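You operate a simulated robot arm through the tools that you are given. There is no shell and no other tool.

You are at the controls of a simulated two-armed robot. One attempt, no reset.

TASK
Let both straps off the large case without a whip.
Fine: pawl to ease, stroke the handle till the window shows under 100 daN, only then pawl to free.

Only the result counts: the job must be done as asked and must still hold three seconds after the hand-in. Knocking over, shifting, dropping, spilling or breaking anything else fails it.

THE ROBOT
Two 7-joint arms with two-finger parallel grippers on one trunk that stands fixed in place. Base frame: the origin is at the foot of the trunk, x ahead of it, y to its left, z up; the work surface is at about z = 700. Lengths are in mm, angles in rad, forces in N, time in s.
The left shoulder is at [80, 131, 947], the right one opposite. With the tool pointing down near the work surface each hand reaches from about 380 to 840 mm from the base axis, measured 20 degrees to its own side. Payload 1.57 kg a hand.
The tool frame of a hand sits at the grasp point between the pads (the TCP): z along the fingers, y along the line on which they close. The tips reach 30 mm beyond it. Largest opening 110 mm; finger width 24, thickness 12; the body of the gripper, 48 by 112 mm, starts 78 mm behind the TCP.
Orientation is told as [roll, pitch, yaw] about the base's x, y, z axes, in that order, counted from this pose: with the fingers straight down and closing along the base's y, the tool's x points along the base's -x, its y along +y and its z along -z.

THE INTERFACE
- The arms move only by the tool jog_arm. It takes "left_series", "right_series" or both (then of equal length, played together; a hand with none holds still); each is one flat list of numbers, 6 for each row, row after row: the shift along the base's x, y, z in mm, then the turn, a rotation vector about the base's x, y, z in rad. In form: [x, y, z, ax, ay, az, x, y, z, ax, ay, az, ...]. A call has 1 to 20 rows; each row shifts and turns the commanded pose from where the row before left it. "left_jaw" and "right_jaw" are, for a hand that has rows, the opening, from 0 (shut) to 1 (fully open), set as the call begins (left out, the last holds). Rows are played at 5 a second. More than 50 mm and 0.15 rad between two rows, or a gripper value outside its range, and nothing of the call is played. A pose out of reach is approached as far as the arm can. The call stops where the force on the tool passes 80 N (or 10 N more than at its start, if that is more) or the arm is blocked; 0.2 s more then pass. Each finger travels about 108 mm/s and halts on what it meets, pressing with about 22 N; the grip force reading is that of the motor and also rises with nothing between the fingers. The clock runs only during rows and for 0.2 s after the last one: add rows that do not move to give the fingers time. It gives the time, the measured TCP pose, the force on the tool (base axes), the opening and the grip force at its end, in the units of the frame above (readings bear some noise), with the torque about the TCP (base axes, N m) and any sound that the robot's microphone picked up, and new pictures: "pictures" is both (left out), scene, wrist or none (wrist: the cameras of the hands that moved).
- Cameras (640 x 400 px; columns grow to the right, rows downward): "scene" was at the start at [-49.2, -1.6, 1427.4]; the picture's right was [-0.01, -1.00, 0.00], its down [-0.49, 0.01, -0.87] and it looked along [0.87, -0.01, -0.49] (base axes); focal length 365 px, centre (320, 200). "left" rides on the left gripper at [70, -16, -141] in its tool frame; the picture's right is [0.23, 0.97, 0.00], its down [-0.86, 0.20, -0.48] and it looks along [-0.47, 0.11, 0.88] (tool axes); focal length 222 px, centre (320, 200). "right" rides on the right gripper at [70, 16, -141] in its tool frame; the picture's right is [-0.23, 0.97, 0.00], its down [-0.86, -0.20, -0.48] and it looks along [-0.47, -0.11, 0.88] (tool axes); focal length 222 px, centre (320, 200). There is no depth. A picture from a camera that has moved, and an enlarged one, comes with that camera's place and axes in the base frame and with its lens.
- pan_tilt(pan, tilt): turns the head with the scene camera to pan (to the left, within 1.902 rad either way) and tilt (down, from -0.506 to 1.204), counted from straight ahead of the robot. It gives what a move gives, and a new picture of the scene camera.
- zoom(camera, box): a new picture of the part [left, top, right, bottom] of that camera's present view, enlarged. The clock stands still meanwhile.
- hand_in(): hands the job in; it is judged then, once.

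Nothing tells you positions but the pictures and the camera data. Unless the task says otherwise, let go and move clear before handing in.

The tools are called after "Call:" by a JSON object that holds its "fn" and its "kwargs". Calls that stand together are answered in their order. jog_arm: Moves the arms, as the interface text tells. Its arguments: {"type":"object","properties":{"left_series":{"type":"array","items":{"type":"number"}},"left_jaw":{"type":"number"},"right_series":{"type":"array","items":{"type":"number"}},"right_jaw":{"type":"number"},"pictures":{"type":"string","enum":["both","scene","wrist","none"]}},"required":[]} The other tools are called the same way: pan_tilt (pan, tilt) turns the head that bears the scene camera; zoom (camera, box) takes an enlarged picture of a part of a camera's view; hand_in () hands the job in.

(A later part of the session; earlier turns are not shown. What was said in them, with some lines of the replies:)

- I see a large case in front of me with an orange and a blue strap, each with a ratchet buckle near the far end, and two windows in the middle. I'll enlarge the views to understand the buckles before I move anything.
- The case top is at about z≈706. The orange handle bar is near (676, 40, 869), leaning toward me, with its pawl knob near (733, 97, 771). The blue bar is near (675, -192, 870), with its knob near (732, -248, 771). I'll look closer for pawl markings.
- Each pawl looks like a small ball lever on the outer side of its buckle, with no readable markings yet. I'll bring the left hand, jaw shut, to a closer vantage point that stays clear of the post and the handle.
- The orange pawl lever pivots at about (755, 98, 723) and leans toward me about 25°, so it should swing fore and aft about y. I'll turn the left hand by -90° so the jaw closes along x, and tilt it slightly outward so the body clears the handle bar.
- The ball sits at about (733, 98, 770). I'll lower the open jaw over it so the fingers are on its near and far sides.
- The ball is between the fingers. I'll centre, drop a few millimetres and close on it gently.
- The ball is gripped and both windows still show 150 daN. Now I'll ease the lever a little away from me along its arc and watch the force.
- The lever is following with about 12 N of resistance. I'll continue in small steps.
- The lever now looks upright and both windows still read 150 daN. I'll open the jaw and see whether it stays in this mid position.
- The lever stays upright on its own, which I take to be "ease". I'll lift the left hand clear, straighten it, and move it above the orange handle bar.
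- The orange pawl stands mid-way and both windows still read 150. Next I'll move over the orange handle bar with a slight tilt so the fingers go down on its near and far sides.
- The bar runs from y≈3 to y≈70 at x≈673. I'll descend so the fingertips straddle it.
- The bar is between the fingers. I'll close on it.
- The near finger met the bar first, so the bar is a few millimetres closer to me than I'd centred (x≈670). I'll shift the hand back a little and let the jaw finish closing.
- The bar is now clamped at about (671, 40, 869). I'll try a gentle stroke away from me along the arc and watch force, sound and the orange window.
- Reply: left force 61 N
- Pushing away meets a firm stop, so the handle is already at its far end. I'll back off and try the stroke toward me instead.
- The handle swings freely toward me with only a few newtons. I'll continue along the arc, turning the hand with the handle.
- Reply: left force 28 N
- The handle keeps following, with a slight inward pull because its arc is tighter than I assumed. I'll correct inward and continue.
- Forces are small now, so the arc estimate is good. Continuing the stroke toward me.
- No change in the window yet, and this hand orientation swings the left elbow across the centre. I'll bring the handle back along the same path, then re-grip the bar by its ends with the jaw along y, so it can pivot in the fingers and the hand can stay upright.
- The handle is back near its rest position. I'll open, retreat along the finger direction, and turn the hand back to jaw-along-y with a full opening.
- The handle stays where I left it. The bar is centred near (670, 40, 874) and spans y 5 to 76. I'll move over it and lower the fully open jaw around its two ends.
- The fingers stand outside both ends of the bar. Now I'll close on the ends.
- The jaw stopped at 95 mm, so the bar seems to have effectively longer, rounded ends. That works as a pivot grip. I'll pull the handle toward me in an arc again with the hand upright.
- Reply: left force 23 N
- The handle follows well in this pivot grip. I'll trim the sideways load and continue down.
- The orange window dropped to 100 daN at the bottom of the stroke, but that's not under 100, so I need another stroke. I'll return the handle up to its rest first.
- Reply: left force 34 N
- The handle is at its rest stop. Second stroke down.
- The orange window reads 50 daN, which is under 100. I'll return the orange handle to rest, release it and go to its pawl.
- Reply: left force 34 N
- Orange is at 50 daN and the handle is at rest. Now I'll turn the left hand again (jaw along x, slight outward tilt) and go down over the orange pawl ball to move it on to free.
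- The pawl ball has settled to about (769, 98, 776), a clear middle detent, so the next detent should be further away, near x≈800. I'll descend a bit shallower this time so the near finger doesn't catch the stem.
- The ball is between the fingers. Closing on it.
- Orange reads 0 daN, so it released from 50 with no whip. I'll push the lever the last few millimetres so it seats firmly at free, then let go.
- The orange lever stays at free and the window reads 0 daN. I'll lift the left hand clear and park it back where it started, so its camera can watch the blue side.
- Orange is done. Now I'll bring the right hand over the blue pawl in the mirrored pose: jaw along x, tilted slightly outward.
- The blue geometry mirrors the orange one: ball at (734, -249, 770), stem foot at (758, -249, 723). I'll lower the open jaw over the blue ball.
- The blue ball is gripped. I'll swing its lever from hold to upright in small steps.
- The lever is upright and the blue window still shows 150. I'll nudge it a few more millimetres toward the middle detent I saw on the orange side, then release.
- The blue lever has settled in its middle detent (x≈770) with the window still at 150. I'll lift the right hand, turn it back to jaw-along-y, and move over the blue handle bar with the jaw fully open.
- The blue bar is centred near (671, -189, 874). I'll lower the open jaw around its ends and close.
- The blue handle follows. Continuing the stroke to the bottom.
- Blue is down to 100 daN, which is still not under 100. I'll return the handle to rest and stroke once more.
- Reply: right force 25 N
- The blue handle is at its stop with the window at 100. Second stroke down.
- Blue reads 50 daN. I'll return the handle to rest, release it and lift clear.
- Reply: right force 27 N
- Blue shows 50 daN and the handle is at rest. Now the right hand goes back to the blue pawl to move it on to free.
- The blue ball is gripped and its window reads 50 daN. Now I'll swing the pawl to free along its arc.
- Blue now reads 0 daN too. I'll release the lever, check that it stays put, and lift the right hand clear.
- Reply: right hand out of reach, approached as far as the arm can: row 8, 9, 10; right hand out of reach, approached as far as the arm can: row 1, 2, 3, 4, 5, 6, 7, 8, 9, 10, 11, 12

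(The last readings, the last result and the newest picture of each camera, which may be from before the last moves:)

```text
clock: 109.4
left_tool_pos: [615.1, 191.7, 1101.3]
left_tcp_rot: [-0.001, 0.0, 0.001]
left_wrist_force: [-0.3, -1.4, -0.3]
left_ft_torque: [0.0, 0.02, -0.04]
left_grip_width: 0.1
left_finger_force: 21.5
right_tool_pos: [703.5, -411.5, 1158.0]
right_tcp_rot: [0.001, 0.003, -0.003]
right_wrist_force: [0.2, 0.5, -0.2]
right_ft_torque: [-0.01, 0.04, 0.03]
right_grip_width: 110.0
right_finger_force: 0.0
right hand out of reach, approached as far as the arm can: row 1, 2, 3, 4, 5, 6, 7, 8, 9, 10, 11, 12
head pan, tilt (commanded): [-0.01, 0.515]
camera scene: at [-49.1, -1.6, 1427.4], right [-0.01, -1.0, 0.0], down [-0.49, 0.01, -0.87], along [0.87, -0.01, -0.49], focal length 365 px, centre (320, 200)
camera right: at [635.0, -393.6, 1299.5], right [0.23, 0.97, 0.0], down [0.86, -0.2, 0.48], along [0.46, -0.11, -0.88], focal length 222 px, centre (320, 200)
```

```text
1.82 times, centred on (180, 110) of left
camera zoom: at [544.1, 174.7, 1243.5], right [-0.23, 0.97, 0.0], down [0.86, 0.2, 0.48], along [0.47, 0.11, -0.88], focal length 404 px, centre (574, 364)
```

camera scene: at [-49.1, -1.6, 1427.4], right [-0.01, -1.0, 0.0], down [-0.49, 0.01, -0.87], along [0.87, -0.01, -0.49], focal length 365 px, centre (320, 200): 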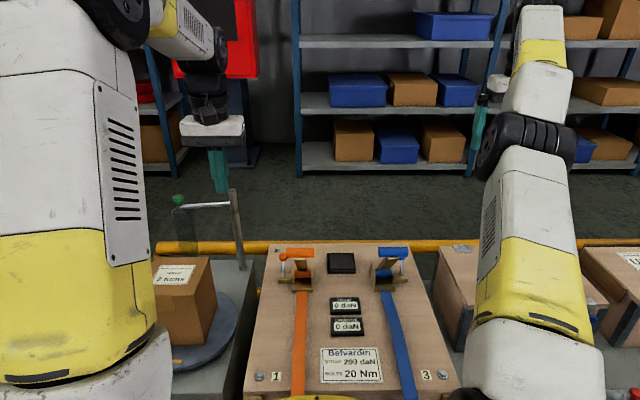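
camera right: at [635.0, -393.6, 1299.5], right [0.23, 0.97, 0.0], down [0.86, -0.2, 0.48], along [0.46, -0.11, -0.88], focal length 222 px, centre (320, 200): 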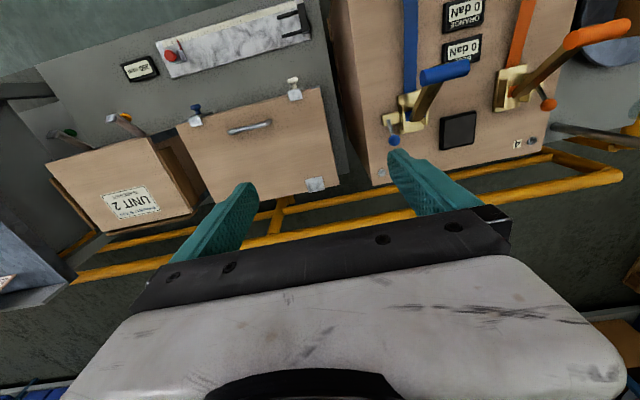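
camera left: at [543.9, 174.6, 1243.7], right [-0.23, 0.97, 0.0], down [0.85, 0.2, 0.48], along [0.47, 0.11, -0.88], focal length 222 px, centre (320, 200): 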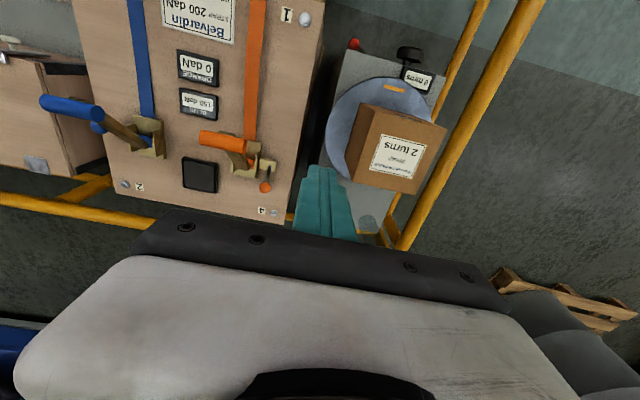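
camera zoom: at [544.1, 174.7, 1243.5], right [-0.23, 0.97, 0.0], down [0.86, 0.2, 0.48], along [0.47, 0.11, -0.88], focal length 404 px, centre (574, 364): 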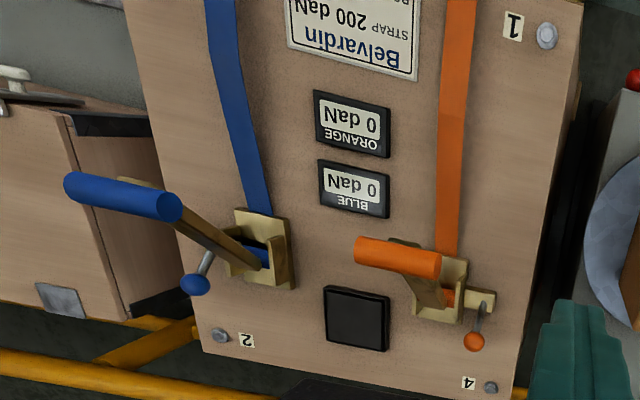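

Both windows read 0 daN and both levers sit at free. The right arm stopped short of its parking spot, reporting it was out of reach. I'll wait a moment, see where it settles, and confirm nothing moves.

Call:
{"fn": "jog_arm", "kwargs": {"right_series": [0, 0, 0, 0, 0, 0, 0, 0, 0, 0, 0, 0, 0, 0, 0, 0, 0, 0, 0, 0, 0, 0, 0, 0, 0, 0, 0, 0, 0, 0], "pictures": "scene"}}

Call:
{"fn": "zoom", "kwargs": {"camera": "scene", "box": [240, 220, 460, 360]}}

```text
clock: 110.6
left_tool_pos: [614.9, 192.8, 1101.4]
left_tcp_rot: [0.002, 0.001, -0.001]
left_wrist_force: [-0.4, 0.3, -0.4]
left_ft_torque: [0.0, 0.0, -0.01]
left_grip_width: 0.1
left_finger_force: 20.2
right_tool_pos: [703.9, -411.1, 1158.9]
right_tcp_rot: [0.003, 0.003, -0.001]
right_wrist_force: [-0.6, 0.5, 1.0]
right_ft_torque: [0.04, 0.0, 0.0]
right_grip_width: 109.9
right_finger_force: 0.0
head pan, tilt (commanded): [-0.01, 0.515]
camera scene: at [-49.1, -1.6, 1427.4], right [-0.01, -1.0, 0.0], down [-0.49, 0.01, -0.87], along [0.87, -0.01, -0.49], focal length 365 px, centre (320, 200)
```

scene: 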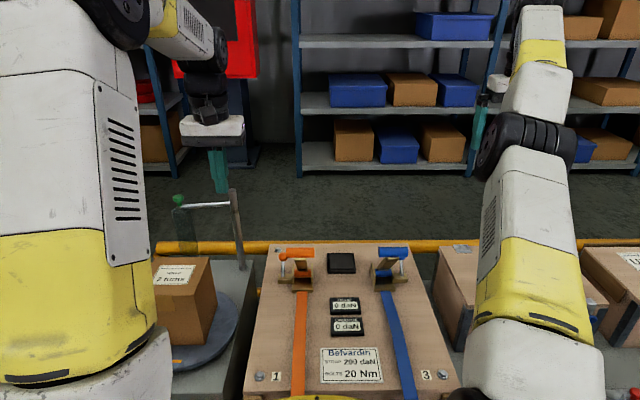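

```text
2.86 times, centred on (350, 290) of scene
camera zoom: at [-49.1, -1.6, 1427.4], right [-0.01, -1.0, 0.0], down [-0.49, 0.01, -0.87], along [0.87, -0.01, -0.49], focal length 1042 px, centre (234, -57)
```

zoom: 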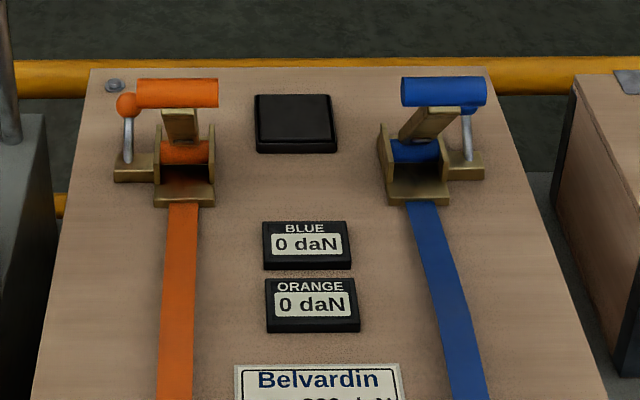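

The scene is steady. Both windows read 0 daN, both pawls rest at free after easing to 50 daN, both handles are at rest, and both hands are clear with nothing else moved. I'm handing in.

Call:
{"fn": "hand_in", "kwargs": {}}

```text
The job is handed in.
```

Both straps are off the large case with no whip. Before hand-in, both windows read 0 daN and both pawls sat at free.

- **Orange strap:** I moved the pawl to ease, and two full handle strokes took the window from 150 to 100 to 50 daN. Only then did I move the pawl to free.
- **Blue strap:** I did the same, easing from 150 to 100 to 50 daN before freeing the pawl.

Both handles are back at rest, I saw nothing else disturbed, and both hands are clear. While parking, the right arm could not reach its starting spot, so it stopped well above and to the right of the case.
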